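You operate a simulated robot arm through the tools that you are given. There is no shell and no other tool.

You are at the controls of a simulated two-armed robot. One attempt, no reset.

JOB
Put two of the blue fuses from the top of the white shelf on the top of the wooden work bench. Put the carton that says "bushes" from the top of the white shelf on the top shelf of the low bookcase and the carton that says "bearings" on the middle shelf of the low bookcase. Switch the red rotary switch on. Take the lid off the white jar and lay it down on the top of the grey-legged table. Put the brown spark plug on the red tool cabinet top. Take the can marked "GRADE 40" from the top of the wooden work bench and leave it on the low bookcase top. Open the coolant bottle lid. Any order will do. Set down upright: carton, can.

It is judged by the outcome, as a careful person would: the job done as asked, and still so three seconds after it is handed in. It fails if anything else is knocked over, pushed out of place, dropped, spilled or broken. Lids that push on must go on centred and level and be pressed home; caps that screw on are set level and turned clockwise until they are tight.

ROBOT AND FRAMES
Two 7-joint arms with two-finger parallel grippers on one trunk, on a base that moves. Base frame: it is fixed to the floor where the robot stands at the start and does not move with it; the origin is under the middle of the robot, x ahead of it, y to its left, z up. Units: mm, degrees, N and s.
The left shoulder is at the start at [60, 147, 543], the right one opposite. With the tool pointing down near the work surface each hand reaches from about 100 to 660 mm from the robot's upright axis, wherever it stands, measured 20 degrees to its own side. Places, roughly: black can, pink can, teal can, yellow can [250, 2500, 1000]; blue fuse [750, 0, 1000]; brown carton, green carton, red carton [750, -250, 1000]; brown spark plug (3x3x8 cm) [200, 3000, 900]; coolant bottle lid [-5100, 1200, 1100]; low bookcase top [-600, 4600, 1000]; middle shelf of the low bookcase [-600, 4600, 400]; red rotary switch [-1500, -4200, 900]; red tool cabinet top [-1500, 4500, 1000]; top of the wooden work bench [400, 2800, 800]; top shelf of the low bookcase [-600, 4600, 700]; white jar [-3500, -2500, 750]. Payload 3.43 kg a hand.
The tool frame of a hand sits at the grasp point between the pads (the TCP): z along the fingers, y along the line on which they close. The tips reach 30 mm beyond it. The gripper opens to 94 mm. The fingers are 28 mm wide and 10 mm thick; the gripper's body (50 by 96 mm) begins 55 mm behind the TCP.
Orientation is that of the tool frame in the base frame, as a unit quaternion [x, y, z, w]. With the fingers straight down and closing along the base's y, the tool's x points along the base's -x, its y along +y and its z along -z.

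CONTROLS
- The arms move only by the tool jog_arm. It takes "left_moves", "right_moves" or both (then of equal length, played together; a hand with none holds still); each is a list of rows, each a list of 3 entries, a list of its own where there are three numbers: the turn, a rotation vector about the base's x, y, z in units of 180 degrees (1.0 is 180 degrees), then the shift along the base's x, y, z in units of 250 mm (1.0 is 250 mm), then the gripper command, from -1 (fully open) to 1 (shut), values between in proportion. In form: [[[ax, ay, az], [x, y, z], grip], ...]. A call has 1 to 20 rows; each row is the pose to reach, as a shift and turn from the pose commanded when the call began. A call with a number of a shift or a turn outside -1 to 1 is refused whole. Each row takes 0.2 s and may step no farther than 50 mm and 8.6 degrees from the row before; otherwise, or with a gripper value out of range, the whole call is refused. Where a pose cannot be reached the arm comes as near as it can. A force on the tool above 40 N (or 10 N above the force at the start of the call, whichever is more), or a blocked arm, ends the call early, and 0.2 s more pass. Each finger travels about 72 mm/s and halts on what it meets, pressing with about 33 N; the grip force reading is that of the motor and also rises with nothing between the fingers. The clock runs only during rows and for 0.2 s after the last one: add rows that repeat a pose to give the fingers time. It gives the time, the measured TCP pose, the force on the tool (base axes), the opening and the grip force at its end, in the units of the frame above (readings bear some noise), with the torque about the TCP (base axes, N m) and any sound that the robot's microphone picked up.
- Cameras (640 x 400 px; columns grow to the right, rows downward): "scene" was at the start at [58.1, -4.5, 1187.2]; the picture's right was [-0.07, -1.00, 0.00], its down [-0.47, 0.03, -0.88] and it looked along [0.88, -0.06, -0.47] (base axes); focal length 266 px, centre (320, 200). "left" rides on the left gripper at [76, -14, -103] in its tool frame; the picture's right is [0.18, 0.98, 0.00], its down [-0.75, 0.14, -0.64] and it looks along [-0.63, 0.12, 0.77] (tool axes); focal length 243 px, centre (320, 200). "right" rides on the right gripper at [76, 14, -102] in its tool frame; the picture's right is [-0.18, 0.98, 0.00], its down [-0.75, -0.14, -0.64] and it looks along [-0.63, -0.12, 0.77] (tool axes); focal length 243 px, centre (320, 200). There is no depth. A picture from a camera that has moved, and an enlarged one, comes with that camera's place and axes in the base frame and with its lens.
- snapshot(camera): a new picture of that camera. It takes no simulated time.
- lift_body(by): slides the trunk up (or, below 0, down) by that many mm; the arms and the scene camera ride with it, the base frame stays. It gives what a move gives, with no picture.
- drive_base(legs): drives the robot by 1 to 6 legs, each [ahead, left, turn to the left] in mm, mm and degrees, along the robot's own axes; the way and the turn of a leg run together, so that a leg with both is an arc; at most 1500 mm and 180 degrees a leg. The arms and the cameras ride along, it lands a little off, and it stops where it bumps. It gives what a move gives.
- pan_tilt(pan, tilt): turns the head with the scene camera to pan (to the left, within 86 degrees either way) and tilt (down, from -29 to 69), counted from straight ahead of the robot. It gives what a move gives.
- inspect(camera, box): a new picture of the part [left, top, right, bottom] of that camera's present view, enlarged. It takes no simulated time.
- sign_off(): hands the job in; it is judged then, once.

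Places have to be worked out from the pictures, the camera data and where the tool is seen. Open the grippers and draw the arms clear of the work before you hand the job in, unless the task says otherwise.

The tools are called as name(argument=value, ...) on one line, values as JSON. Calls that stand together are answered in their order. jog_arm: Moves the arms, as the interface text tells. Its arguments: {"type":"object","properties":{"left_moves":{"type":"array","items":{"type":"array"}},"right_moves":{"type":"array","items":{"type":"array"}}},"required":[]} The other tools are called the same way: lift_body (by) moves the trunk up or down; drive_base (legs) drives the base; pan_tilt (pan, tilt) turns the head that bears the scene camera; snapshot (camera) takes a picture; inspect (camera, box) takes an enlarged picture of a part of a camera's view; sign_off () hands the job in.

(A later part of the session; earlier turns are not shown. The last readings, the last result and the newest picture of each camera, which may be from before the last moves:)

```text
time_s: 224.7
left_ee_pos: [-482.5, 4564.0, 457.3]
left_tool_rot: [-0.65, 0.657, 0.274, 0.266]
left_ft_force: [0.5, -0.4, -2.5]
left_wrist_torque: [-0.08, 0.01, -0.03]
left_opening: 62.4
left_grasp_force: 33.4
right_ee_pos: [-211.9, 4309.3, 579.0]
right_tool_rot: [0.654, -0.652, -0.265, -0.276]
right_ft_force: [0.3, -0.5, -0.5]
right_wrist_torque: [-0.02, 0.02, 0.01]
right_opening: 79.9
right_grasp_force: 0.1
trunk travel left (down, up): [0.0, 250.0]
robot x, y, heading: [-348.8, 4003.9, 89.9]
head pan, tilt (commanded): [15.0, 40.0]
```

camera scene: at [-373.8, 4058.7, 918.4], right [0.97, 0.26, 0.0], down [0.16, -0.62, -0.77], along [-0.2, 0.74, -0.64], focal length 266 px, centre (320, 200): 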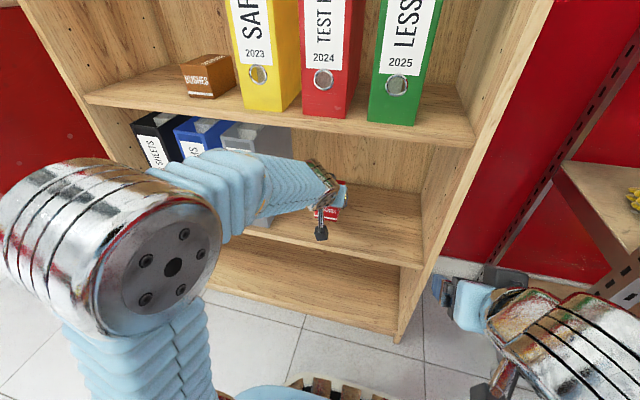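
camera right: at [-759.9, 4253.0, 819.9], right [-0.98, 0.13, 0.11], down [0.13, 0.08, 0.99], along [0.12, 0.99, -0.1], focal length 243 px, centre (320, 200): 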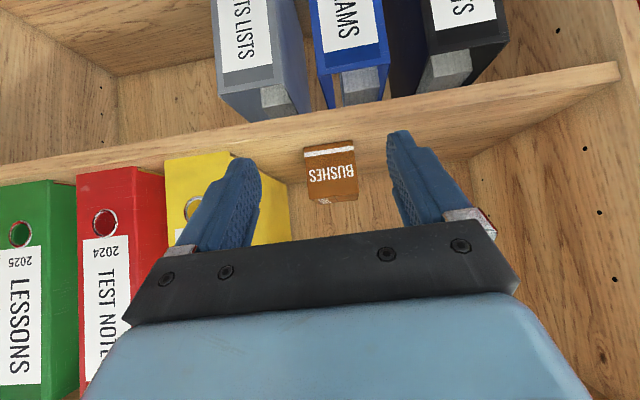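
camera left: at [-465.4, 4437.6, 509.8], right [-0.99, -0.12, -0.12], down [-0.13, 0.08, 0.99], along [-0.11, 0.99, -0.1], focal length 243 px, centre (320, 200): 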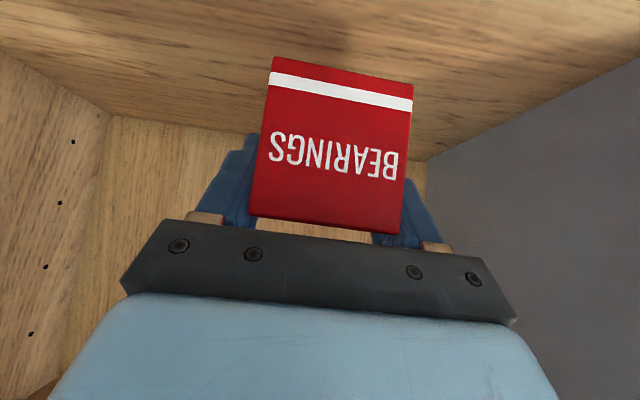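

jog_arm(left_moves=[[[0, 0, 0], [0, 0, -0.01], 1], [[0, 0, 0], [0, 0, -0.02], 1]])

snapshot(camera="left")

```text
time_s: 225.2
left_ee_pos: [-481.0, 4563.1, 453.9]
left_tool_rot: [-0.649, 0.658, 0.274, 0.266]
left_ft_force: [0.5, -0.3, -4.4]
left_wrist_torque: [0.01, -0.03, 0.01]
left_opening: 61.9
left_grasp_force: 32.6
right_ee_pos: [-212.7, 4308.8, 576.8]
right_tool_rot: [0.654, -0.654, -0.264, -0.276]
right_ft_force: [-0.2, -0.6, 0.4]
right_wrist_torque: [0.01, -0.02, -0.01]
right_opening: 79.8
right_grasp_force: 0.0
trunk travel left (down, up): [0.0, 250.0]
robot x, y, heading: [-349.3, 4005.0, 89.8]
head pan, tilt (commanded): [15.0, 40.0]
```

```text
taken
camera left: at [-466.4, 4438.1, 471.1], right [-0.99, -0.12, -0.12], down [-0.13, 0.08, 0.99], along [-0.11, 0.99, -0.1], focal length 243 px, centre (320, 200)
```

left: 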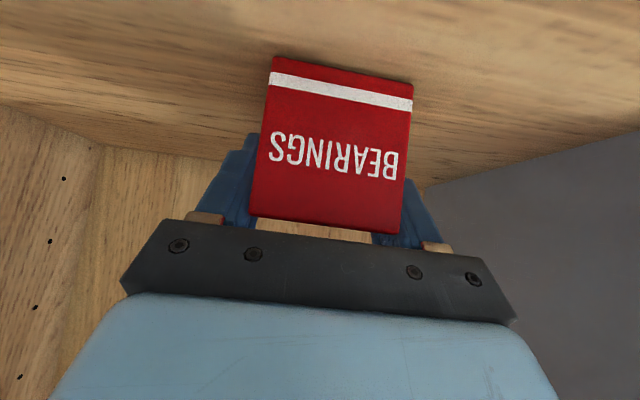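

jog_arm(left_moves=[[[0, 0, 0], [0, 0, -0.01], 1], [[0, 0, 0], [0, 0, -0.018], 1]])

```text
time_s: 225.8
left_ee_pos: [-482.2, 4564.3, 452.4]
left_tool_rot: [-0.649, 0.656, 0.276, 0.269]
left_ft_force: [-5.9, -4.0, 26.5]
left_wrist_torque: [0.12, -0.58, -0.1]
left_opening: 62.4
left_grasp_force: 32.8
right_ee_pos: [-213.3, 4307.5, 578.8]
right_tool_rot: [-0.653, 0.653, 0.264, 0.276]
right_ft_force: [0.1, 0.2, 0.4]
right_wrist_torque: [-0.02, -0.01, 0.0]
right_opening: 79.9
right_grasp_force: 0.0
trunk travel left (down, up): [0.0, 250.0]
robot x, y, heading: [-346.6, 4007.2, 90.0]
head pan, tilt (commanded): [15.0, 40.0]
```

Contact on the middle shelf (26 N). I ease off, open, and withdraw the left hand.

jog_arm(left_moves=[[[0, 0, 0], [0, 0, 0.008], 1], [[0, 0, 0], [0, 0, 0.008], 0], [[0, 0, 0], [0, 0, 0.008], -0.7], [[0, 0, 0], [0, 0, 0.008], -0.7], [[0, 0, 0], [0, -0.08, 0.06], -0.7], [[0, 0, 0], [0, -0.2, 0.12], -0.7], [[0, 0, 0], [0, -0.38, 0.14], -0.7], [[0, 0, 0], [0, -0.56, 0.14], -0.7], [[0, 0, 0], [0, -0.74, 0.14], -0.7]])

snapshot(camera="scene")

snapshot(camera="left")

```text
time_s: 227.8
left_ee_pos: [-482.1, 4381.7, 482.2]
left_tool_rot: [-0.65, 0.658, 0.274, 0.266]
left_ft_force: [-0.4, -0.4, -1.4]
left_wrist_torque: [-0.01, 0.0, 0.01]
left_opening: 80.0
left_grasp_force: 0.3
right_ee_pos: [-212.4, 4307.3, 578.5]
right_tool_rot: [-0.653, 0.654, 0.263, 0.277]
right_ft_force: [-0.2, -0.7, -0.8]
right_wrist_torque: [0.04, -0.01, -0.02]
right_opening: 79.8
right_grasp_force: 0.1
trunk travel left (down, up): [0.0, 250.0]
robot x, y, heading: [-349.4, 4004.7, 89.7]
head pan, tilt (commanded): [15.0, 40.0]
```

```text
taken
camera scene: at [-373.7, 4058.8, 918.4], right [0.97, 0.26, 0.0], down [0.16, -0.62, -0.77], along [-0.2, 0.74, -0.64], focal length 266 px, centre (320, 200)
```

scene: 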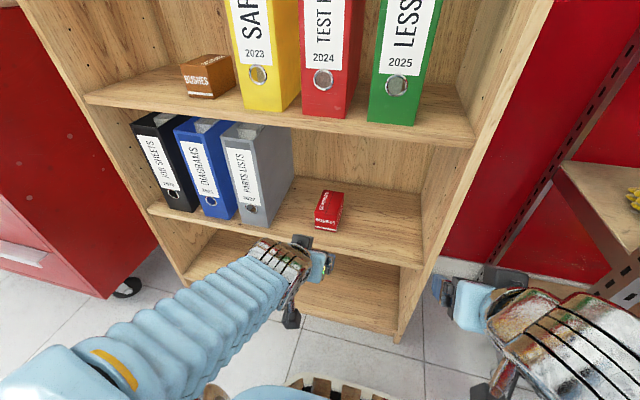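

```text
taken
camera left: at [-466.6, 4255.5, 500.0], right [-0.99, -0.13, -0.12], down [-0.13, 0.08, 0.99], along [-0.11, 0.99, -0.1], focal length 243 px, centre (320, 200)
```

left: 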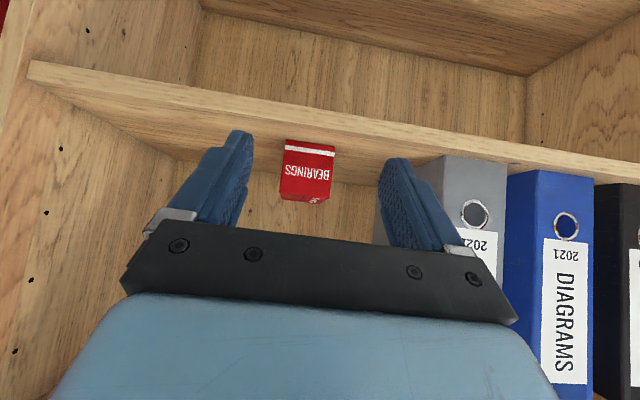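

Both cartons are in place. I back away, raise the trunk again, and turn to survey the rest of the room for the next jobs.

drive_base(legs=[[-700, 0, 0]])

lift_body(by=250)

drive_base(legs=[[0, 0, 90]])

pan_tilt(pan=0, tilt=12)

snapshot(camera="scene")

pan_tilt(pan=60, tilt=15)

snapshot(camera="scene")

```text
time_s: 231.7
left_ee_pos: [-482.8, 3686.2, 482.0]
left_tool_rot: [-0.649, 0.658, 0.273, 0.265]
left_ft_force: [-0.2, 0.4, 1.1]
left_wrist_torque: [-0.02, 0.02, 0.01]
left_opening: 79.8
left_grasp_force: 0.0
right_ee_pos: [-214.6, 3613.6, 578.1]
right_tool_rot: [-0.653, 0.653, 0.264, 0.276]
right_ft_force: [-0.3, -0.1, 0.5]
right_wrist_torque: [-0.01, 0.0, -0.02]
right_opening: 80.1
right_grasp_force: 0.0
trunk travel left (down, up): [0.0, 250.0]
robot x, y, heading: [-350.5, 3313.0, 89.9]
head pan, tilt (commanded): [15.0, 40.0]
```

```text
time_s: 234.2
left_ee_pos: [-483.1, 3685.6, 732.4]
left_tool_rot: [-0.649, 0.658, 0.273, 0.266]
left_ft_force: [-0.1, 0.0, 0.0]
left_wrist_torque: [0.0, -0.01, 0.06]
left_opening: 79.7
left_grasp_force: 0.0
right_ee_pos: [-212.6, 3613.4, 828.0]
right_tool_rot: [-0.653, 0.654, 0.264, 0.276]
right_ft_force: [0.9, -0.1, 0.0]
right_wrist_torque: [0.0, 0.04, -0.03]
right_opening: 80.0
right_grasp_force: 0.0
trunk travel left (down, up): [-250.0, 0.0]
robot x, y, heading: [-354.0, 3307.2, 90.0]
head pan, tilt (commanded): [15.0, 40.0]
```

```text
time_s: 238.3
left_ee_pos: [-734.3, 3199.2, 731.9]
left_tool_rot: [0.924, -0.032, -0.381, -0.005]
left_ft_force: [-0.6, -0.1, -1.2]
left_wrist_torque: [-0.03, 0.01, 0.01]
left_opening: 79.8
left_grasp_force: 0.1
right_ee_pos: [-645.5, 3462.8, 827.0]
right_tool_rot: [0.924, -0.026, -0.381, -0.019]
right_ft_force: [-0.9, 0.1, -0.7]
right_wrist_torque: [0.02, 0.01, 0.04]
right_opening: 80.0
right_grasp_force: 0.1
trunk travel left (down, up): [-250.0, 0.0]
robot x, y, heading: [-350.0, 3310.3, 176.6]
head pan, tilt (commanded): [15.0, 40.0]
```

```text
time_s: 239.3
left_ee_pos: [-734.6, 3198.0, 731.0]
left_tool_rot: [0.924, -0.033, -0.381, -0.006]
left_ft_force: [0.1, -0.2, -0.6]
left_wrist_torque: [0.02, -0.02, 0.01]
left_opening: 79.8
left_grasp_force: 0.1
right_ee_pos: [-645.9, 3462.8, 826.6]
right_tool_rot: [0.924, -0.027, -0.381, -0.02]
right_ft_force: [1.3, -0.2, 0.9]
right_wrist_torque: [0.01, -0.04, -0.03]
right_opening: 79.9
right_grasp_force: 0.1
trunk travel left (down, up): [-250.0, 0.0]
robot x, y, heading: [-352.7, 3311.0, 176.6]
head pan, tilt (commanded): [0.0, 12.0]
```

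```text
taken
camera scene: at [-416.7, 3315.1, 1212.8], right [0.06, 1.0, 0.0], down [0.21, -0.01, -0.98], along [-0.98, 0.06, -0.21], focal length 266 px, centre (320, 200)
```

scene: 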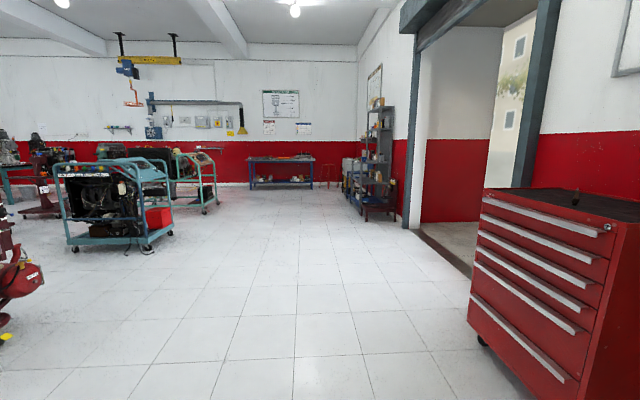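

```text
time_s: 240.6
left_ee_pos: [-734.8, 3199.4, 731.2]
left_tool_rot: [0.924, -0.032, -0.382, -0.006]
left_ft_force: [1.1, 0.3, -0.1]
left_wrist_torque: [-0.02, -0.02, 0.04]
left_opening: 80.0
left_grasp_force: 0.0
right_ee_pos: [-645.9, 3463.9, 826.3]
right_tool_rot: [0.924, -0.027, -0.382, -0.02]
right_ft_force: [0.2, 0.7, 0.4]
right_wrist_torque: [0.01, 0.01, 0.01]
right_opening: 80.0
right_grasp_force: 0.1
trunk travel left (down, up): [-250.0, 0.0]
robot x, y, heading: [-350.5, 3307.1, 176.5]
head pan, tilt (commanded): [60.0, 15.0]
```

```text
taken
camera scene: at [-375.1, 3231.6, 1208.0], right [-0.83, 0.55, 0.0], down [0.14, 0.22, -0.97], along [-0.53, -0.81, -0.26], focal length 266 px, centre (320, 200)
```

scene: 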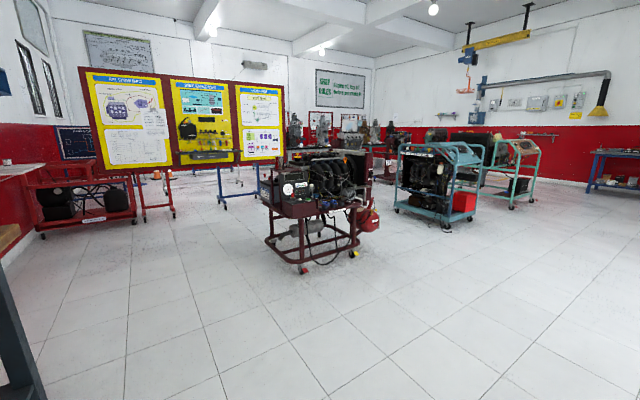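

I zoom in toward where the coolant bottle should be (far teal stands) and other places.

inspect(camera="scene", box=[380, 90, 640, 240])

inspect(camera="scene", box=[440, 110, 560, 200])

inspect(camera="scene", box=[150, 90, 410, 240])

```text
2.46 times, centred on (510, 165) of scene
camera zoom: at [-375.1, 3231.6, 1208.0], right [-0.83, 0.55, 0.0], down [0.14, 0.22, -0.97], along [-0.53, -0.81, -0.26], focal length 655 px, centre (-148, 286)
```

zoom: 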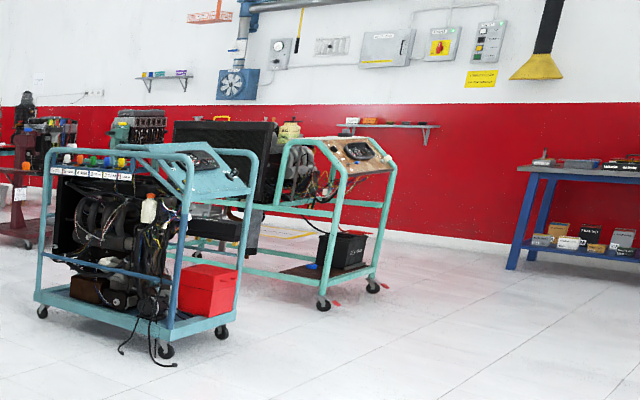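

```text
4.44 times, centred on (500, 155) of scene
camera zoom: at [-375.1, 3231.6, 1208.0], right [-0.83, 0.55, 0.0], down [0.14, 0.22, -0.97], along [-0.53, -0.81, -0.26], focal length 1183 px, centre (-480, 400)
```

zoom: 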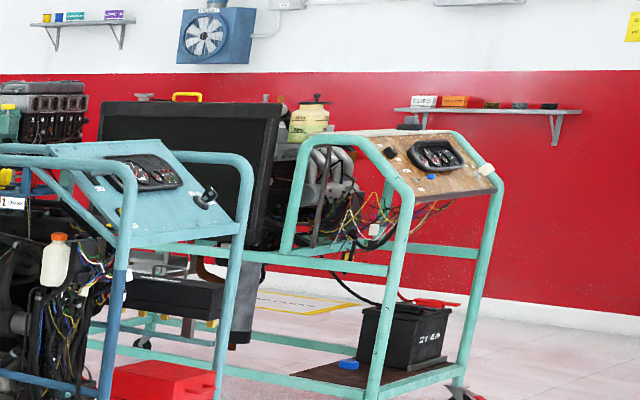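

```text
2.46 times, centred on (280, 165) of scene
camera zoom: at [-375.1, 3231.6, 1208.0], right [-0.83, 0.55, 0.0], down [0.14, 0.22, -0.97], along [-0.53, -0.81, -0.26], focal length 655 px, centre (418, 286)
```

zoom: 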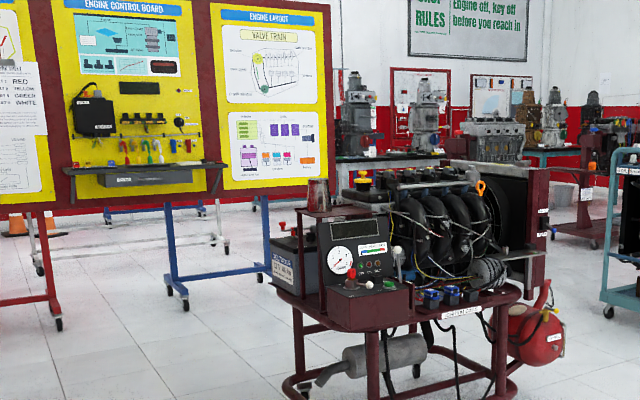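

The coolant bottle (pale tank with a black lid) is visible on the far teal engine stand near [-5100,1130,1150]. I drive along the clear lane toward it.

drive_base(legs=[[0, 0, 3.4], [1400, 0, 0], [1400, 0, 0], [900, 0, 0]])

pan_tilt(pan=60, tilt=15)

snapshot(camera="scene")

```text
time_s: 258.8
left_ee_pos: [-4401.8, 3357.6, 731.0]
left_tool_rot: [0.924, -0.04, -0.38, -0.008]
left_ft_force: [-0.8, 0.6, 0.9]
left_wrist_torque: [-0.01, 0.0, 0.01]
left_opening: 80.0
left_grasp_force: 0.0
right_ee_pos: [-4307.0, 3621.1, 829.1]
right_tool_rot: [0.923, -0.035, -0.381, -0.023]
right_ft_force: [-1.1, 0.0, -0.1]
right_wrist_torque: [0.0, 0.01, 0.01]
right_opening: 80.0
right_grasp_force: 0.1
trunk travel left (down, up): [-250.0, 0.0]
robot x, y, heading: [-4015.7, 3459.9, 175.3]
head pan, tilt (commanded): [60.0, 15.0]
```

```text
time_s: 259.4
left_ee_pos: [-4401.2, 3358.3, 731.3]
left_tool_rot: [0.924, -0.042, -0.381, -0.009]
left_ft_force: [0.3, -1.0, 0.5]
left_wrist_torque: [-0.02, -0.02, 0.01]
left_opening: 79.9
left_grasp_force: 0.0
right_ee_pos: [-4307.3, 3620.6, 827.9]
right_tool_rot: [0.923, -0.036, -0.381, -0.024]
right_ft_force: [0.6, -0.6, 0.5]
right_wrist_torque: [-0.01, 0.01, -0.01]
right_opening: 80.1
right_grasp_force: 0.0
trunk travel left (down, up): [-250.0, 0.0]
robot x, y, heading: [-4013.7, 3462.4, 175.3]
head pan, tilt (commanded): [60.0, 15.0]
```

```text
taken
camera scene: at [-4040.6, 3384.0, 1208.0], right [-0.82, 0.57, 0.0], down [0.15, 0.21, -0.97], along [-0.55, -0.8, -0.26], focal length 266 px, centre (320, 200)
```

scene: 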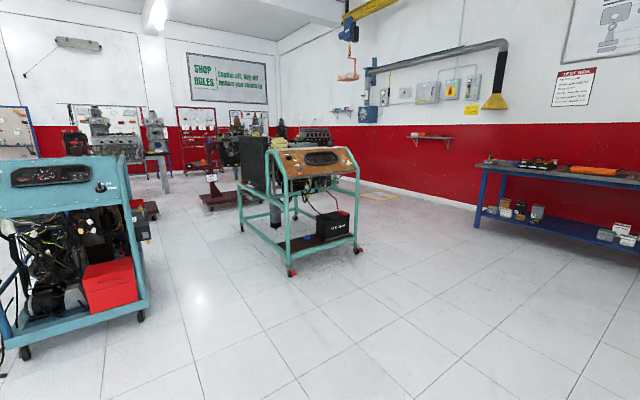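

inspect(camera="scene", box=[220, 110, 400, 280])

```text
2.35 times, centred on (310, 195) of scene
camera zoom: at [-4040.6, 3384.0, 1208.0], right [-0.82, 0.57, 0.0], down [0.15, 0.21, -0.97], along [-0.55, -0.8, -0.26], focal length 626 px, centre (344, 212)
```

zoom: 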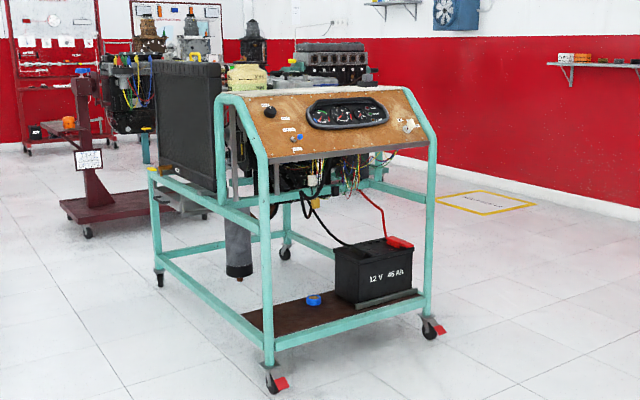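

The bottle sits on the far stand at about [-5155,1100,1120], between the radiator and the gauge panel; its east side is reachable from the aisle between the two stands. I drive into that aisle and look.

drive_base(legs=[[0, 0, 4.7], [400, 0, 0], [0, 1450, 0]])

pan_tilt(pan=35, tilt=15)

snapshot(camera="scene")

```text
time_s: 269.2
left_ee_pos: [-4768.6, 1849.4, 731.4]
left_tool_rot: [0.925, 0.005, -0.381, 0.01]
left_ft_force: [-0.3, -0.5, -0.4]
left_wrist_torque: [0.0, -0.03, -0.04]
left_opening: 79.9
left_grasp_force: 0.0
right_ee_pos: [-4702.8, 2119.7, 828.3]
right_tool_rot: [0.924, 0.011, -0.382, -0.004]
right_ft_force: [0.4, -0.4, -0.9]
right_wrist_torque: [0.01, 0.02, 0.01]
right_opening: 79.8
right_grasp_force: 0.0
trunk travel left (down, up): [-250.0, 0.0]
robot x, y, heading: [-4395.8, 1991.3, -178.6]
head pan, tilt (commanded): [60.0, 15.0]
```

```text
time_s: 270.1
left_ee_pos: [-4768.2, 1849.7, 730.6]
left_tool_rot: [0.924, 0.005, -0.382, 0.01]
left_ft_force: [0.1, 0.4, 0.5]
left_wrist_torque: [0.04, 0.01, 0.03]
left_opening: 80.0
left_grasp_force: 0.1
right_ee_pos: [-4702.1, 2120.9, 827.4]
right_tool_rot: [0.924, 0.01, -0.382, -0.004]
right_ft_force: [0.8, 0.0, 0.4]
right_wrist_torque: [-0.01, -0.02, 0.01]
right_opening: 79.7
right_grasp_force: 0.0
trunk travel left (down, up): [-250.0, 0.0]
robot x, y, heading: [-4398.8, 1989.7, -178.6]
head pan, tilt (commanded): [35.0, 15.0]
```

```text
taken
camera scene: at [-4443.7, 1937.6, 1208.0], right [-0.59, 0.81, 0.0], down [0.21, 0.15, -0.97], along [-0.78, -0.57, -0.26], focal length 266 px, centre (320, 200)
```

scene: 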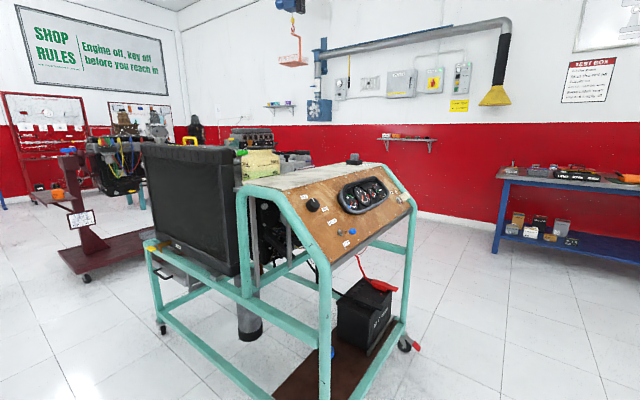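

inspect(camera="scene", box=[130, 120, 350, 280])

inspect(camera="scene", box=[220, 130, 320, 200])

```text
2.50 times, centred on (240, 200) of scene
camera zoom: at [-4443.7, 1937.6, 1208.0], right [-0.59, 0.81, 0.0], down [0.21, 0.15, -0.97], along [-0.78, -0.57, -0.26], focal length 666 px, centre (520, 200)
```

zoom: 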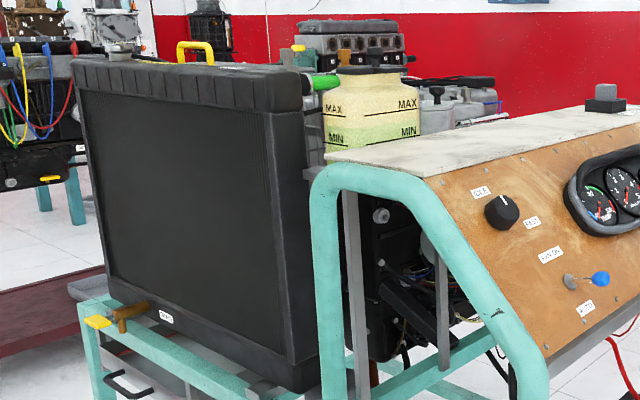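

```text
5.71 times, centred on (270, 165) of scene
camera zoom: at [-4443.7, 1937.6, 1208.0], right [-0.59, 0.81, 0.0], down [0.21, 0.15, -0.97], along [-0.78, -0.57, -0.26], focal length 1521 px, centre (606, 400)
```

zoom: 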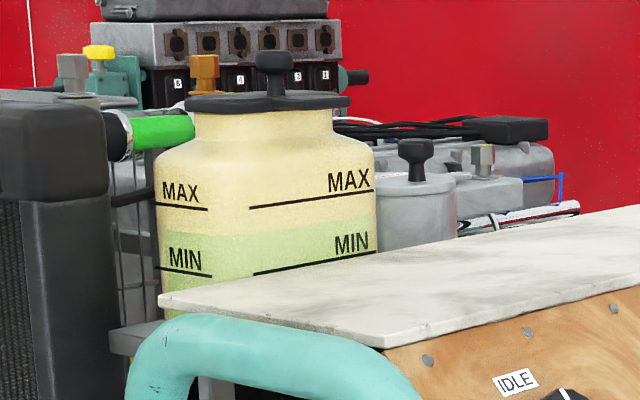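

The bottle has a flat black lid with a knob at about [-5150,1135,1140]. I move along the aisle to face it.

drive_base(legs=[[0, 850, -1.4]])

pan_tilt(pan=0, tilt=15)

snapshot(camera="scene")

```text
time_s: 274.5
left_ee_pos: [-4766.0, 1033.8, 731.6]
left_tool_rot: [0.924, -0.006, -0.381, 0.006]
left_ft_force: [0.3, -1.1, 0.2]
left_wrist_torque: [-0.04, 0.04, -0.01]
left_opening: 79.7
left_grasp_force: 0.1
right_ee_pos: [-4691.5, 1303.6, 827.9]
right_tool_rot: [0.924, -0.003, -0.381, -0.01]
right_ft_force: [0.7, 0.1, -0.7]
right_wrist_torque: [-0.02, 0.0, -0.01]
right_opening: 80.0
right_grasp_force: 0.1
trunk travel left (down, up): [-250.0, 0.0]
robot x, y, heading: [-4390.2, 1165.4, 179.7]
head pan, tilt (commanded): [35.0, 15.0]
```

```text
time_s: 275.5
left_ee_pos: [-4765.6, 1035.2, 731.4]
left_tool_rot: [0.925, -0.006, -0.381, 0.006]
left_ft_force: [-1.1, 0.3, 0.1]
left_wrist_torque: [0.0, 0.01, 0.02]
left_opening: 79.8
left_grasp_force: 0.1
right_ee_pos: [-4692.1, 1302.9, 826.9]
right_tool_rot: [0.924, -0.001, -0.382, -0.009]
right_ft_force: [-0.2, 0.3, -0.3]
right_wrist_torque: [0.0, -0.01, -0.02]
right_opening: 79.7
right_grasp_force: 0.1
trunk travel left (down, up): [-250.0, 0.0]
robot x, y, heading: [-4389.6, 1165.0, 179.5]
head pan, tilt (commanded): [0.0, 15.0]
```

```text
taken
camera scene: at [-4455.2, 1168.5, 1208.0], right [0.0, 1.0, 0.0], down [0.26, 0.0, -0.97], along [-0.97, 0.0, -0.26], focal length 266 px, centre (320, 200)
```

scene: 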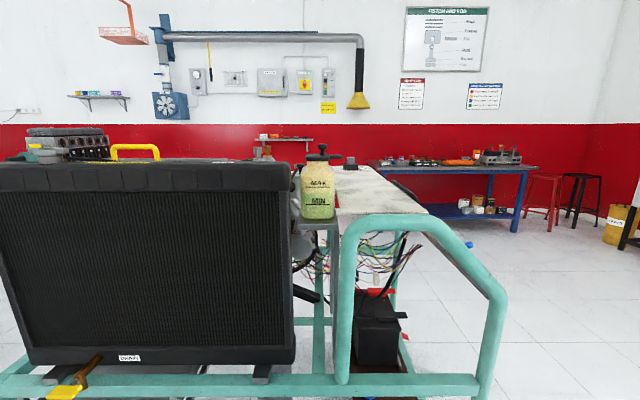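

inspect(camera="scene", box=[270, 130, 380, 230])

inspect(camera="scene", box=[240, 120, 440, 260])

```text
4.00 times, centred on (325, 180) of scene
camera zoom: at [-4455.2, 1168.5, 1208.0], right [0.0, 1.0, 0.0], down [0.26, 0.0, -0.97], along [-0.97, 0.0, -0.26], focal length 1065 px, centre (300, 280)
```

zoom: 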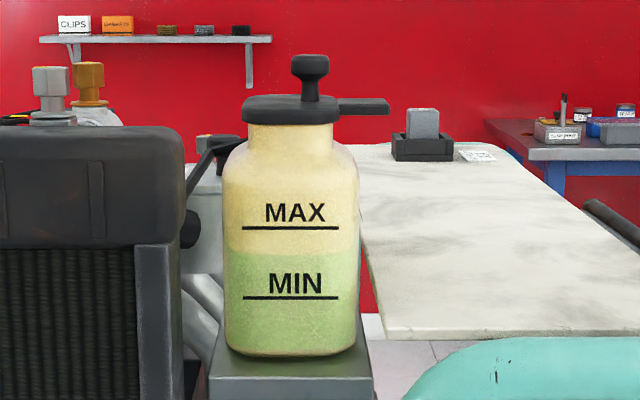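

```text
2.86 times, centred on (340, 190) of scene
camera zoom: at [-4455.2, 1168.5, 1208.0], right [0.0, 1.0, 0.0], down [0.26, 0.0, -0.97], along [-0.97, 0.0, -0.26], focal length 761 px, centre (263, 229)
```

zoom: 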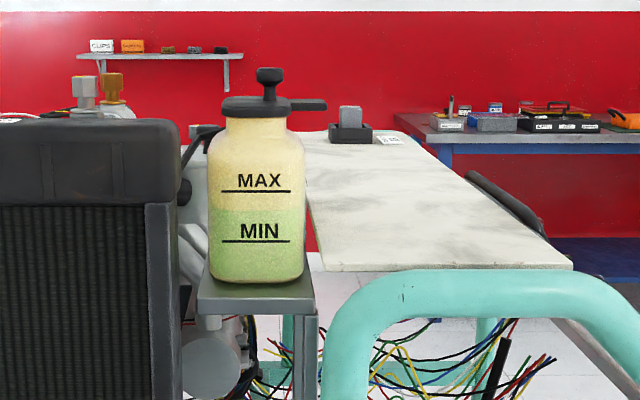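

inspect(camera="scene", box=[285, 135, 345, 180])

```text
8.89 times, centred on (315, 158) of scene
camera zoom: at [-4455.2, 1168.5, 1208.0], right [0.0, 1.0, 0.0], down [0.26, 0.0, -0.97], along [-0.97, 0.0, -0.26], focal length 2366 px, centre (364, 578)
```

zoom: 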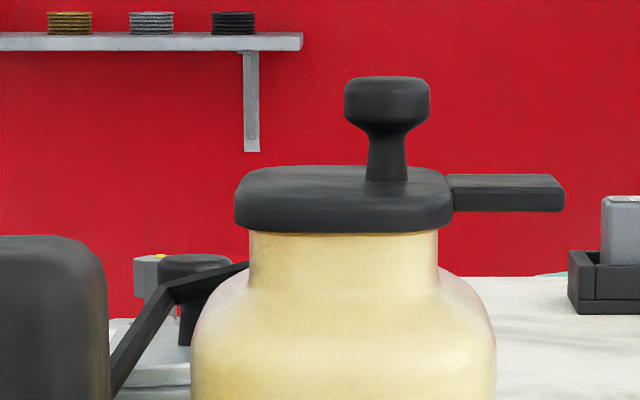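

The lid carries an offset knob and a short bar on its right (north) side; I need a closer look to find the hinge. I retract both hands and drive 250 mm closer.

jog_arm(left_moves=[[[0, 0, 0], [0.12, 0, 0.1], -0.7], [[0, 0, 0], [0.24, -0.03, 0.2], -0.7], [[0, 0, 0], [0.36, -0.06, 0.3], -0.7], [[0, 0, 0], [0.48, -0.1, 0.4], -0.7]], right_moves=[[[0, 0, 0], [0.05, 0.05, 0.05], -0.7], [[0, 0, 0], [0.1, 0.1, 0.1], -0.7], [[0, 0, 0], [0.15, 0.15, 0.15], -0.7], [[0, 0, 0], [0.2, 0.2, 0.2], -0.7]])

drive_base(legs=[[230, 0, 0]])

pan_tilt(pan=0, tilt=20)

snapshot(camera="scene")

inspect(camera="scene", box=[270, 110, 390, 200])

```text
time_s: 276.5
left_ee_pos: [-4646.4, 1012.0, 830.5]
left_tool_rot: [0.925, -0.006, -0.381, 0.005]
left_ft_force: [-0.2, 0.4, 0.6]
left_wrist_torque: [0.01, -0.03, -0.03]
left_opening: 80.0
left_grasp_force: 0.0
right_ee_pos: [-4643.8, 1354.1, 879.1]
right_tool_rot: [0.925, -0.001, -0.381, -0.009]
right_ft_force: [1.0, 0.1, -0.1]
right_wrist_torque: [-0.03, 0.0, 0.0]
right_opening: 80.2
right_grasp_force: 0.1
trunk travel left (down, up): [-250.0, 0.0]
robot x, y, heading: [-4387.6, 1167.3, 179.7]
head pan, tilt (commanded): [0.0, 15.0]
```

```text
time_s: 278.2
left_ee_pos: [-4875.9, 1011.7, 829.8]
left_tool_rot: [0.925, -0.006, -0.38, 0.006]
left_ft_force: [-1.2, -0.1, 1.0]
left_wrist_torque: [-0.02, -0.01, 0.01]
left_opening: 79.9
left_grasp_force: 0.0
right_ee_pos: [-4873.1, 1353.7, 879.7]
right_tool_rot: [0.924, -0.001, -0.382, -0.009]
right_ft_force: [0.3, -0.1, -1.2]
right_wrist_torque: [0.0, -0.04, 0.01]
right_opening: 79.9
right_grasp_force: 0.0
trunk travel left (down, up): [-250.0, 0.0]
robot x, y, heading: [-4617.6, 1167.8, 179.8]
head pan, tilt (commanded): [0.0, 15.0]
```

```text
time_s: 278.9
left_ee_pos: [-4876.6, 1011.4, 830.4]
left_tool_rot: [0.925, -0.005, -0.381, 0.006]
left_ft_force: [0.5, 0.1, -0.1]
left_wrist_torque: [0.02, -0.02, 0.0]
left_opening: 80.1
left_grasp_force: 0.1
right_ee_pos: [-4874.6, 1353.3, 879.9]
right_tool_rot: [0.924, -0.001, -0.382, -0.009]
right_ft_force: [0.0, 0.4, 0.3]
right_wrist_torque: [0.02, -0.01, -0.01]
right_opening: 80.2
right_grasp_force: 0.1
trunk travel left (down, up): [-250.0, 0.0]
robot x, y, heading: [-4619.1, 1169.8, 180.0]
head pan, tilt (commanded): [0.0, 20.0]
```

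```text
taken
camera scene: at [-4685.9, 1169.3, 1199.9], right [0.0, 1.0, 0.0], down [0.34, 0.0, -0.94], along [-0.94, 0.0, -0.34], focal length 266 px, centre (320, 200)
```

scene: 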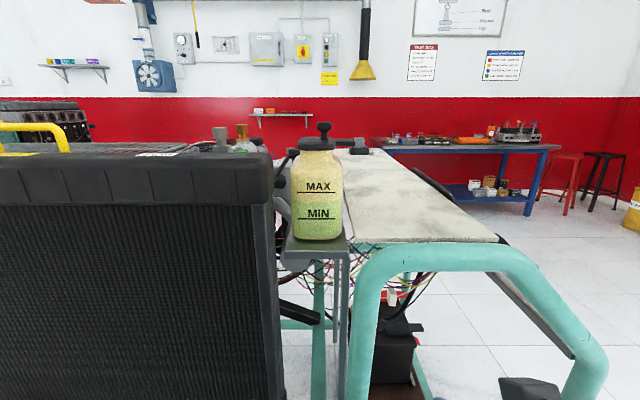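

```text
4.44 times, centred on (330, 155) of scene
camera zoom: at [-4685.9, 1169.3, 1199.9], right [0.0, 1.0, 0.0], down [0.34, 0.0, -0.94], along [-0.94, 0.0, -0.34], focal length 1183 px, centre (276, 400)
```

zoom: 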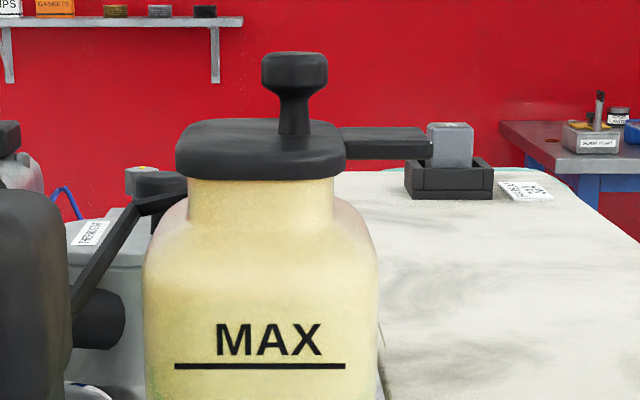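

I move 300 mm south for a view of the lid's other side over the radiator.

drive_base(legs=[[0, 330, 0]])

pan_tilt(pan=-35, tilt=10)

snapshot(camera="scene")

inspect(camera="scene", box=[260, 130, 380, 230])

```text
time_s: 281.1
left_ee_pos: [-4879.8, 674.5, 830.1]
left_tool_rot: [0.924, -0.009, -0.382, 0.005]
left_ft_force: [-0.2, 0.8, -0.2]
left_wrist_torque: [0.01, 0.02, -0.02]
left_opening: 80.0
left_grasp_force: 0.0
right_ee_pos: [-4874.7, 1017.5, 879.2]
right_tool_rot: [0.924, -0.003, -0.382, -0.01]
right_ft_force: [-0.5, 0.8, 0.3]
right_wrist_torque: [0.0, 0.0, 0.01]
right_opening: 79.9
right_grasp_force: 0.1
trunk travel left (down, up): [-250.0, 0.0]
robot x, y, heading: [-4621.5, 828.7, 179.7]
head pan, tilt (commanded): [0.0, 20.0]
```

```text
time_s: 282.1
left_ee_pos: [-4880.0, 675.3, 830.4]
left_tool_rot: [0.924, -0.01, -0.382, 0.004]
left_ft_force: [0.7, -0.8, 0.3]
left_wrist_torque: [-0.02, 0.02, -0.02]
left_opening: 79.7
left_grasp_force: 0.0
right_ee_pos: [-4876.3, 1016.7, 879.7]
right_tool_rot: [0.925, -0.003, -0.381, -0.01]
right_ft_force: [-0.2, -0.4, 0.2]
right_wrist_torque: [-0.04, -0.01, 0.01]
right_opening: 80.1
right_grasp_force: 0.0
trunk travel left (down, up): [-250.0, 0.0]
robot x, y, heading: [-4620.0, 823.8, 179.6]
head pan, tilt (commanded): [-35.0, 10.0]
```

```text
taken
camera scene: at [-4670.4, 884.7, 1216.1], right [0.58, 0.81, 0.0], down [0.14, -0.1, -0.98], along [-0.8, 0.57, -0.17], focal length 266 px, centre (320, 200)
```

scene: 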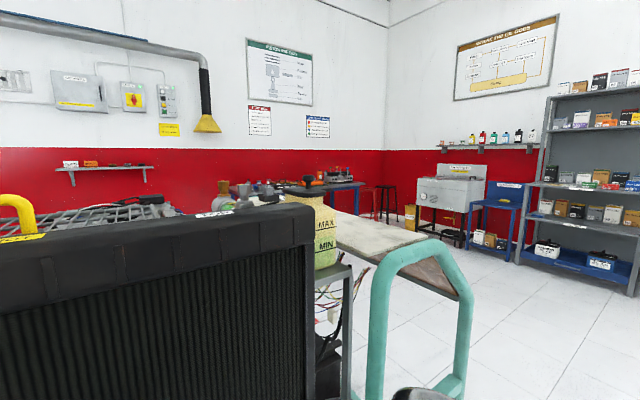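

```text
4.00 times, centred on (320, 180) of scene
camera zoom: at [-4670.4, 884.7, 1216.1], right [0.58, 0.81, 0.0], down [0.14, -0.1, -0.98], along [-0.8, 0.57, -0.17], focal length 1065 px, centre (320, 280)
```

zoom: 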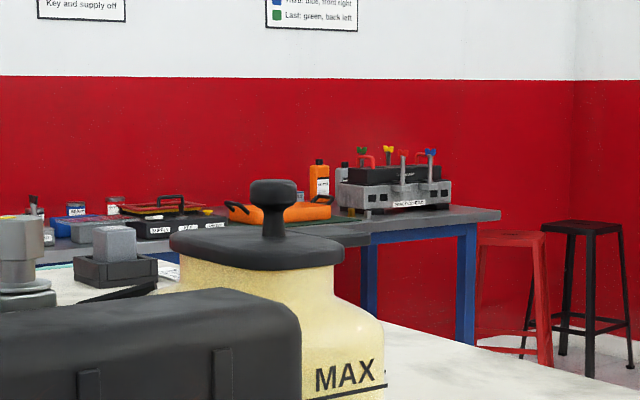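

drive_base(legs=[[0, -680, 0]])

pan_tilt(pan=40, tilt=12)

snapshot(camera="scene")

inspect(camera="scene", box=[240, 130, 400, 250])

```text
time_s: 285.9
left_ee_pos: [-4871.8, 1369.7, 830.9]
left_tool_rot: [0.924, -0.012, -0.381, 0.003]
left_ft_force: [-0.2, 0.1, 0.2]
left_wrist_torque: [0.01, 0.0, 0.0]
left_opening: 79.6
left_grasp_force: 0.2
right_ee_pos: [-4864.3, 1712.0, 879.2]
right_tool_rot: [0.924, -0.008, -0.382, -0.012]
right_ft_force: [0.3, -0.1, 0.4]
right_wrist_torque: [0.02, 0.01, -0.01]
right_opening: 79.9
right_grasp_force: 0.0
trunk travel left (down, up): [-250.0, 0.0]
robot x, y, heading: [-4612.5, 1522.3, 179.1]
head pan, tilt (commanded): [-35.0, 10.0]
```

```text
time_s: 287.4
left_ee_pos: [-4872.6, 1370.2, 831.3]
left_tool_rot: [0.924, -0.013, -0.381, 0.003]
left_ft_force: [-0.8, 0.5, -0.4]
left_wrist_torque: [0.05, 0.04, 0.03]
left_opening: 79.8
left_grasp_force: 0.0
right_ee_pos: [-4864.5, 1713.1, 877.8]
right_tool_rot: [0.924, -0.008, -0.382, -0.012]
right_ft_force: [0.1, 0.3, -0.2]
right_wrist_torque: [-0.05, 0.01, 0.0]
right_opening: 79.6
right_grasp_force: 0.1
trunk travel left (down, up): [-250.0, 0.0]
robot x, y, heading: [-4613.3, 1523.1, 179.0]
head pan, tilt (commanded): [40.0, 12.0]
```

```text
taken
camera scene: at [-4658.3, 1465.0, 1212.9], right [-0.63, 0.78, 0.0], down [0.16, 0.13, -0.98], along [-0.76, -0.62, -0.21], focal length 266 px, centre (320, 200)
```

scene: 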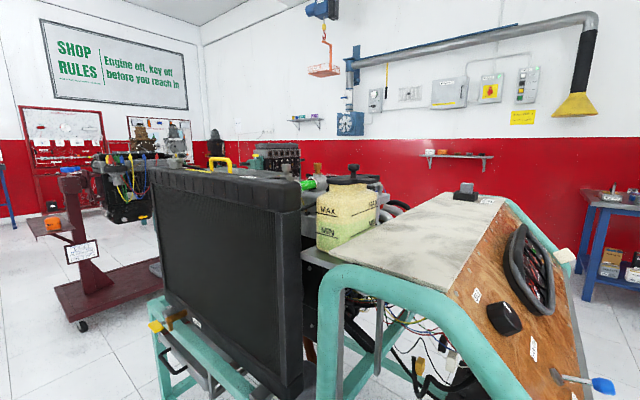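

```text
3.33 times, centred on (320, 190) of scene
camera zoom: at [-4658.3, 1465.0, 1212.9], right [-0.63, 0.78, 0.0], down [0.16, 0.13, -0.98], along [-0.76, -0.62, -0.21], focal length 887 px, centre (320, 233)
```

zoom: 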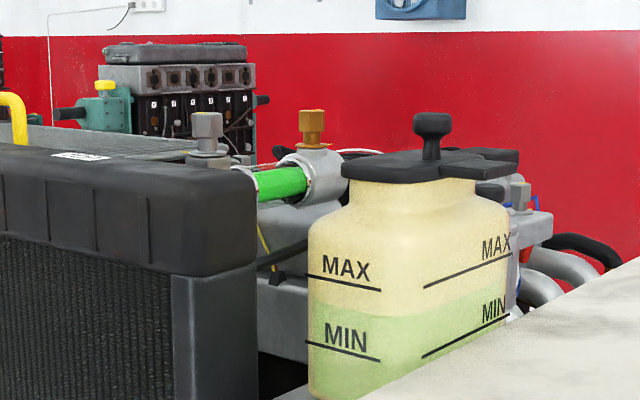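

inspect(camera="scene", box=[315, 155, 385, 205])

```text
8.00 times, centred on (350, 180) of scene
camera zoom: at [-4658.3, 1465.0, 1212.9], right [-0.63, 0.78, 0.0], down [0.16, 0.13, -0.98], along [-0.76, -0.62, -0.21], focal length 2130 px, centre (80, 360)
```

zoom: 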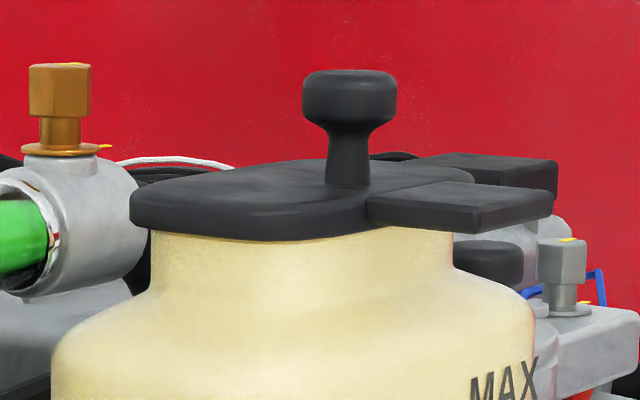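

The tab on the lid's north side and the offset knob suggest the free edge is north and the hinge south. I'll lift the tab from below with closed fingers, gently, and watch how it moves. First I reposition: back off, then south, and bring the right tool to horizontal.

drive_base(legs=[[-150, 0, 1.0], [0, 440, 0]])

jog_arm(right_moves=[[[0, 0.042, 0], [-0.1, 0, 0.1], 0], [[0, 0.084, 0], [-0.2, -0.03, 0.2], 1], [[0, 0.126, 0], [-0.3, -0.06, 0.3], 1], [[0, 0.168, 0], [-0.4, -0.09, 0.4], 1], [[0, 0.21, 0], [-0.5, -0.12, 0.5], 1], [[0, 0.25, 0], [-0.6, -0.15, 0.6], 1]])

pan_tilt(pan=-5, tilt=12)

snapshot(camera="scene")

```text
time_s: 291.0
left_ee_pos: [-4719.4, 922.5, 829.8]
left_tool_rot: [0.925, 0.0, -0.38, 0.008]
left_ft_force: [0.0, 0.1, 0.9]
left_wrist_torque: [-0.02, 0.04, 0.01]
left_opening: 80.0
left_grasp_force: 0.0
right_ee_pos: [-4720.6, 1266.1, 878.7]
right_tool_rot: [0.924, 0.006, -0.382, -0.006]
right_ft_force: [-0.4, 0.2, -0.1]
right_wrist_torque: [-0.05, 0.02, -0.01]
right_opening: 79.7
right_grasp_force: 0.1
trunk travel left (down, up): [-250.0, 0.0]
robot x, y, heading: [-4465.0, 1080.8, -179.1]
head pan, tilt (commanded): [40.0, 12.0]
```

```text
time_s: 292.4
left_ee_pos: [-4718.7, 923.0, 831.8]
left_tool_rot: [0.925, 0.001, -0.381, 0.009]
left_ft_force: [0.5, 0.3, -0.1]
left_wrist_torque: [-0.01, -0.01, 0.06]
left_opening: 80.2
left_grasp_force: 0.0
right_ee_pos: [-4869.9, 1229.2, 1030.4]
right_tool_rot: [0.707, 0.002, -0.707, -0.008]
right_ft_force: [-0.3, 0.1, -0.7]
right_wrist_torque: [0.02, -0.03, 0.03]
right_opening: 0.0
right_grasp_force: 33.0
trunk travel left (down, up): [-250.0, 0.0]
robot x, y, heading: [-4462.5, 1081.9, -179.4]
head pan, tilt (commanded): [40.0, 12.0]
```

```text
time_s: 293.5
left_ee_pos: [-4719.1, 923.1, 829.6]
left_tool_rot: [0.924, 0.001, -0.381, 0.008]
left_ft_force: [-0.1, 0.1, -0.4]
left_wrist_torque: [0.0, -0.03, 0.02]
left_opening: 80.0
left_grasp_force: 0.1
right_ee_pos: [-4870.0, 1228.9, 1029.9]
right_tool_rot: [0.708, 0.002, -0.706, -0.009]
right_ft_force: [0.4, 0.5, -0.6]
right_wrist_torque: [0.01, 0.0, 0.02]
right_opening: 0.0
right_grasp_force: 33.0
trunk travel left (down, up): [-250.0, 0.0]
robot x, y, heading: [-4462.6, 1084.7, -179.5]
head pan, tilt (commanded): [-5.0, 12.0]
```

```text
taken
camera scene: at [-4530.0, 1091.7, 1212.8], right [0.07, 1.0, 0.0], down [0.21, -0.02, -0.98], along [-0.98, 0.07, -0.21], focal length 266 px, centre (320, 200)
```

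scene: 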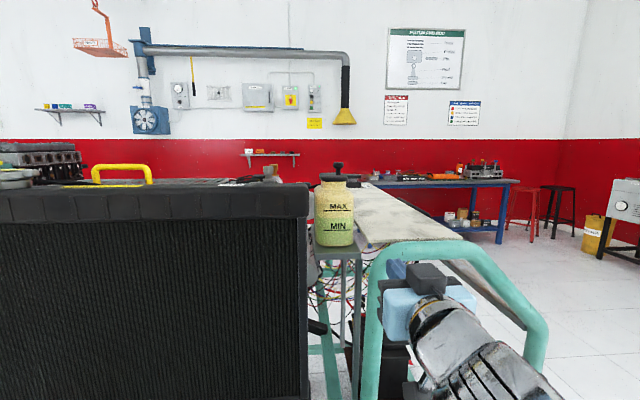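

The tool is horizontal. The camera housing below it would foul the stand's tube, so I roll the right tool 90° (camera to the north side) and raise it.

jog_arm(right_moves=[[[0.045, 0, 0], [0, 0, 0.03], 1], [[0.09, 0, 0], [0, 0, 0.06], 1], [[0.135, 0, 0], [0, 0, 0.09], 1], [[0.18, 0, 0], [0, 0, 0.12], 1], [[0.225, 0, 0], [0, 0, 0.15], 1], [[0.27, 0, 0], [0, 0, 0.18], 1], [[0.315, 0, 0], [0, 0, 0.21], 1], [[0.36, 0, 0], [0, 0, 0.24], 1], [[0.405, 0, 0], [0, 0, 0.27], 1], [[0.45, 0, 0], [0, 0, 0.29], 1], [[0.5, 0, 0], [0, 0, 0.31], 1]])

snapshot(camera="scene")

snapshot(camera="right")

```text
refused: row 11 steps farther than a row can; nothing moved
```

```text
taken
camera scene: at [-4530.0, 1091.7, 1212.8], right [0.07, 1.0, 0.0], down [0.21, -0.02, -0.98], along [-0.98, 0.07, -0.21], focal length 266 px, centre (320, 200)
```

scene: 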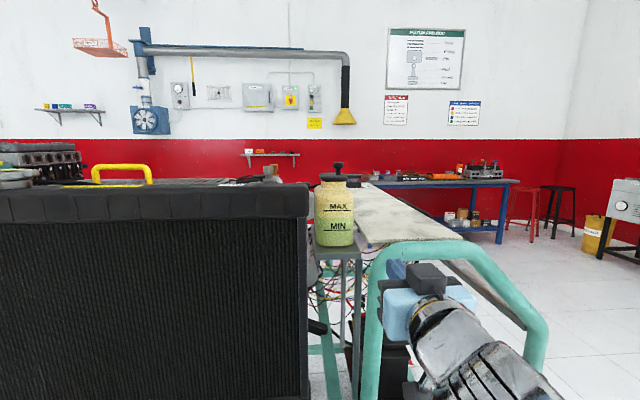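

```text
taken
camera right: at [-4767.7, 1215.9, 953.7], right [-0.01, -0.99, 0.17], down [0.64, 0.12, 0.76], along [-0.77, 0.11, 0.63], focal length 243 px, centre (320, 200)
```

right: 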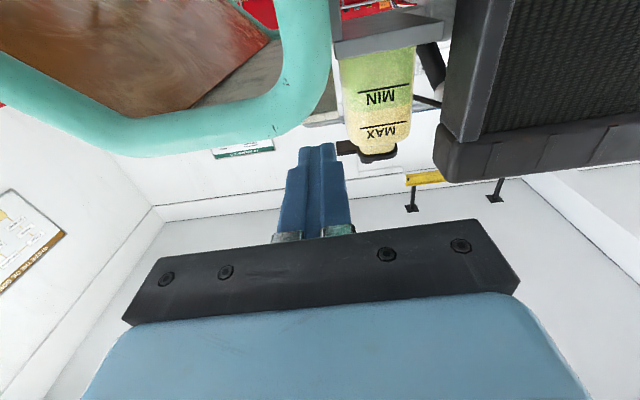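

jog_arm(right_moves=[[[0.042, 0, 0], [0, 0, 0.03], 1], [[0.084, 0, 0], [0, 0, 0.06], 1], [[0.126, 0, 0], [0, 0, 0.09], 1], [[0.168, 0, 0], [0, 0, 0.12], 1], [[0.21, 0, 0], [0, 0, 0.15], 1], [[0.252, 0, 0], [0, 0, 0.18], 1], [[0.294, 0, 0], [0, 0, 0.21], 1], [[0.336, 0, 0], [0, 0, 0.24], 1], [[0.378, 0, 0], [0, 0, 0.27], 1], [[0.42, 0, 0], [0, 0, 0.29], 1], [[0.46, 0, 0], [0, 0, 0.3], 1], [[0.5, 0, 0], [0, 0, 0.31], 1]])

snapshot(camera="scene")

snapshot(camera="right")

```text
time_s: 296.1
left_ee_pos: [-4718.7, 922.7, 830.9]
left_tool_rot: [0.924, 0.001, -0.382, 0.008]
left_ft_force: [1.0, 0.0, -0.1]
left_wrist_torque: [-0.01, 0.02, 0.01]
left_opening: 79.9
left_grasp_force: 0.0
right_ee_pos: [-4870.0, 1226.7, 1105.5]
right_tool_rot: [-0.495, -0.502, 0.497, 0.506]
right_ft_force: [-0.2, 0.8, 0.5]
right_wrist_torque: [0.01, -0.01, 0.0]
right_opening: 0.0
right_grasp_force: 32.8
trunk travel left (down, up): [-250.0, 0.0]
robot x, y, heading: [-4466.1, 1081.0, -179.3]
head pan, tilt (commanded): [-5.0, 12.0]
```

```text
taken
camera scene: at [-4530.0, 1091.7, 1212.8], right [0.08, 1.0, 0.0], down [0.21, -0.02, -0.98], along [-0.98, 0.07, -0.21], focal length 266 px, centre (320, 200)
```

scene: 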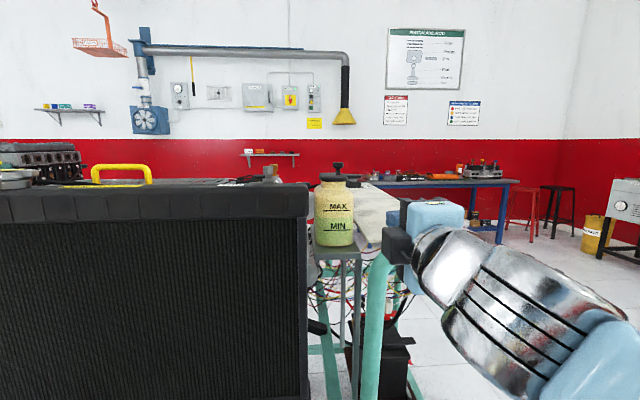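

```text
taken
camera right: at [-4768.7, 1304.3, 1093.0], right [-0.01, -0.17, -0.99], down [0.64, -0.76, 0.12], along [-0.77, -0.63, 0.11], focal length 243 px, centre (320, 200)
```

right: 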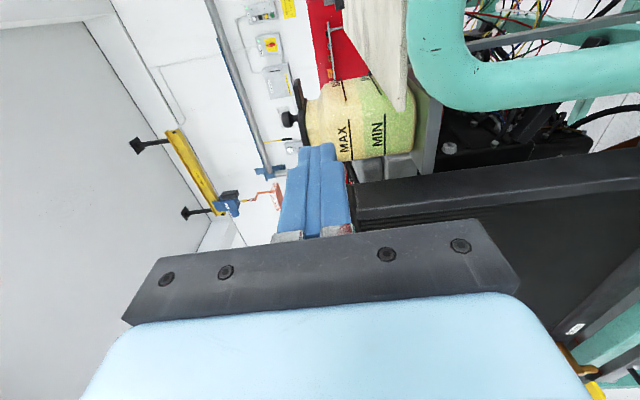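

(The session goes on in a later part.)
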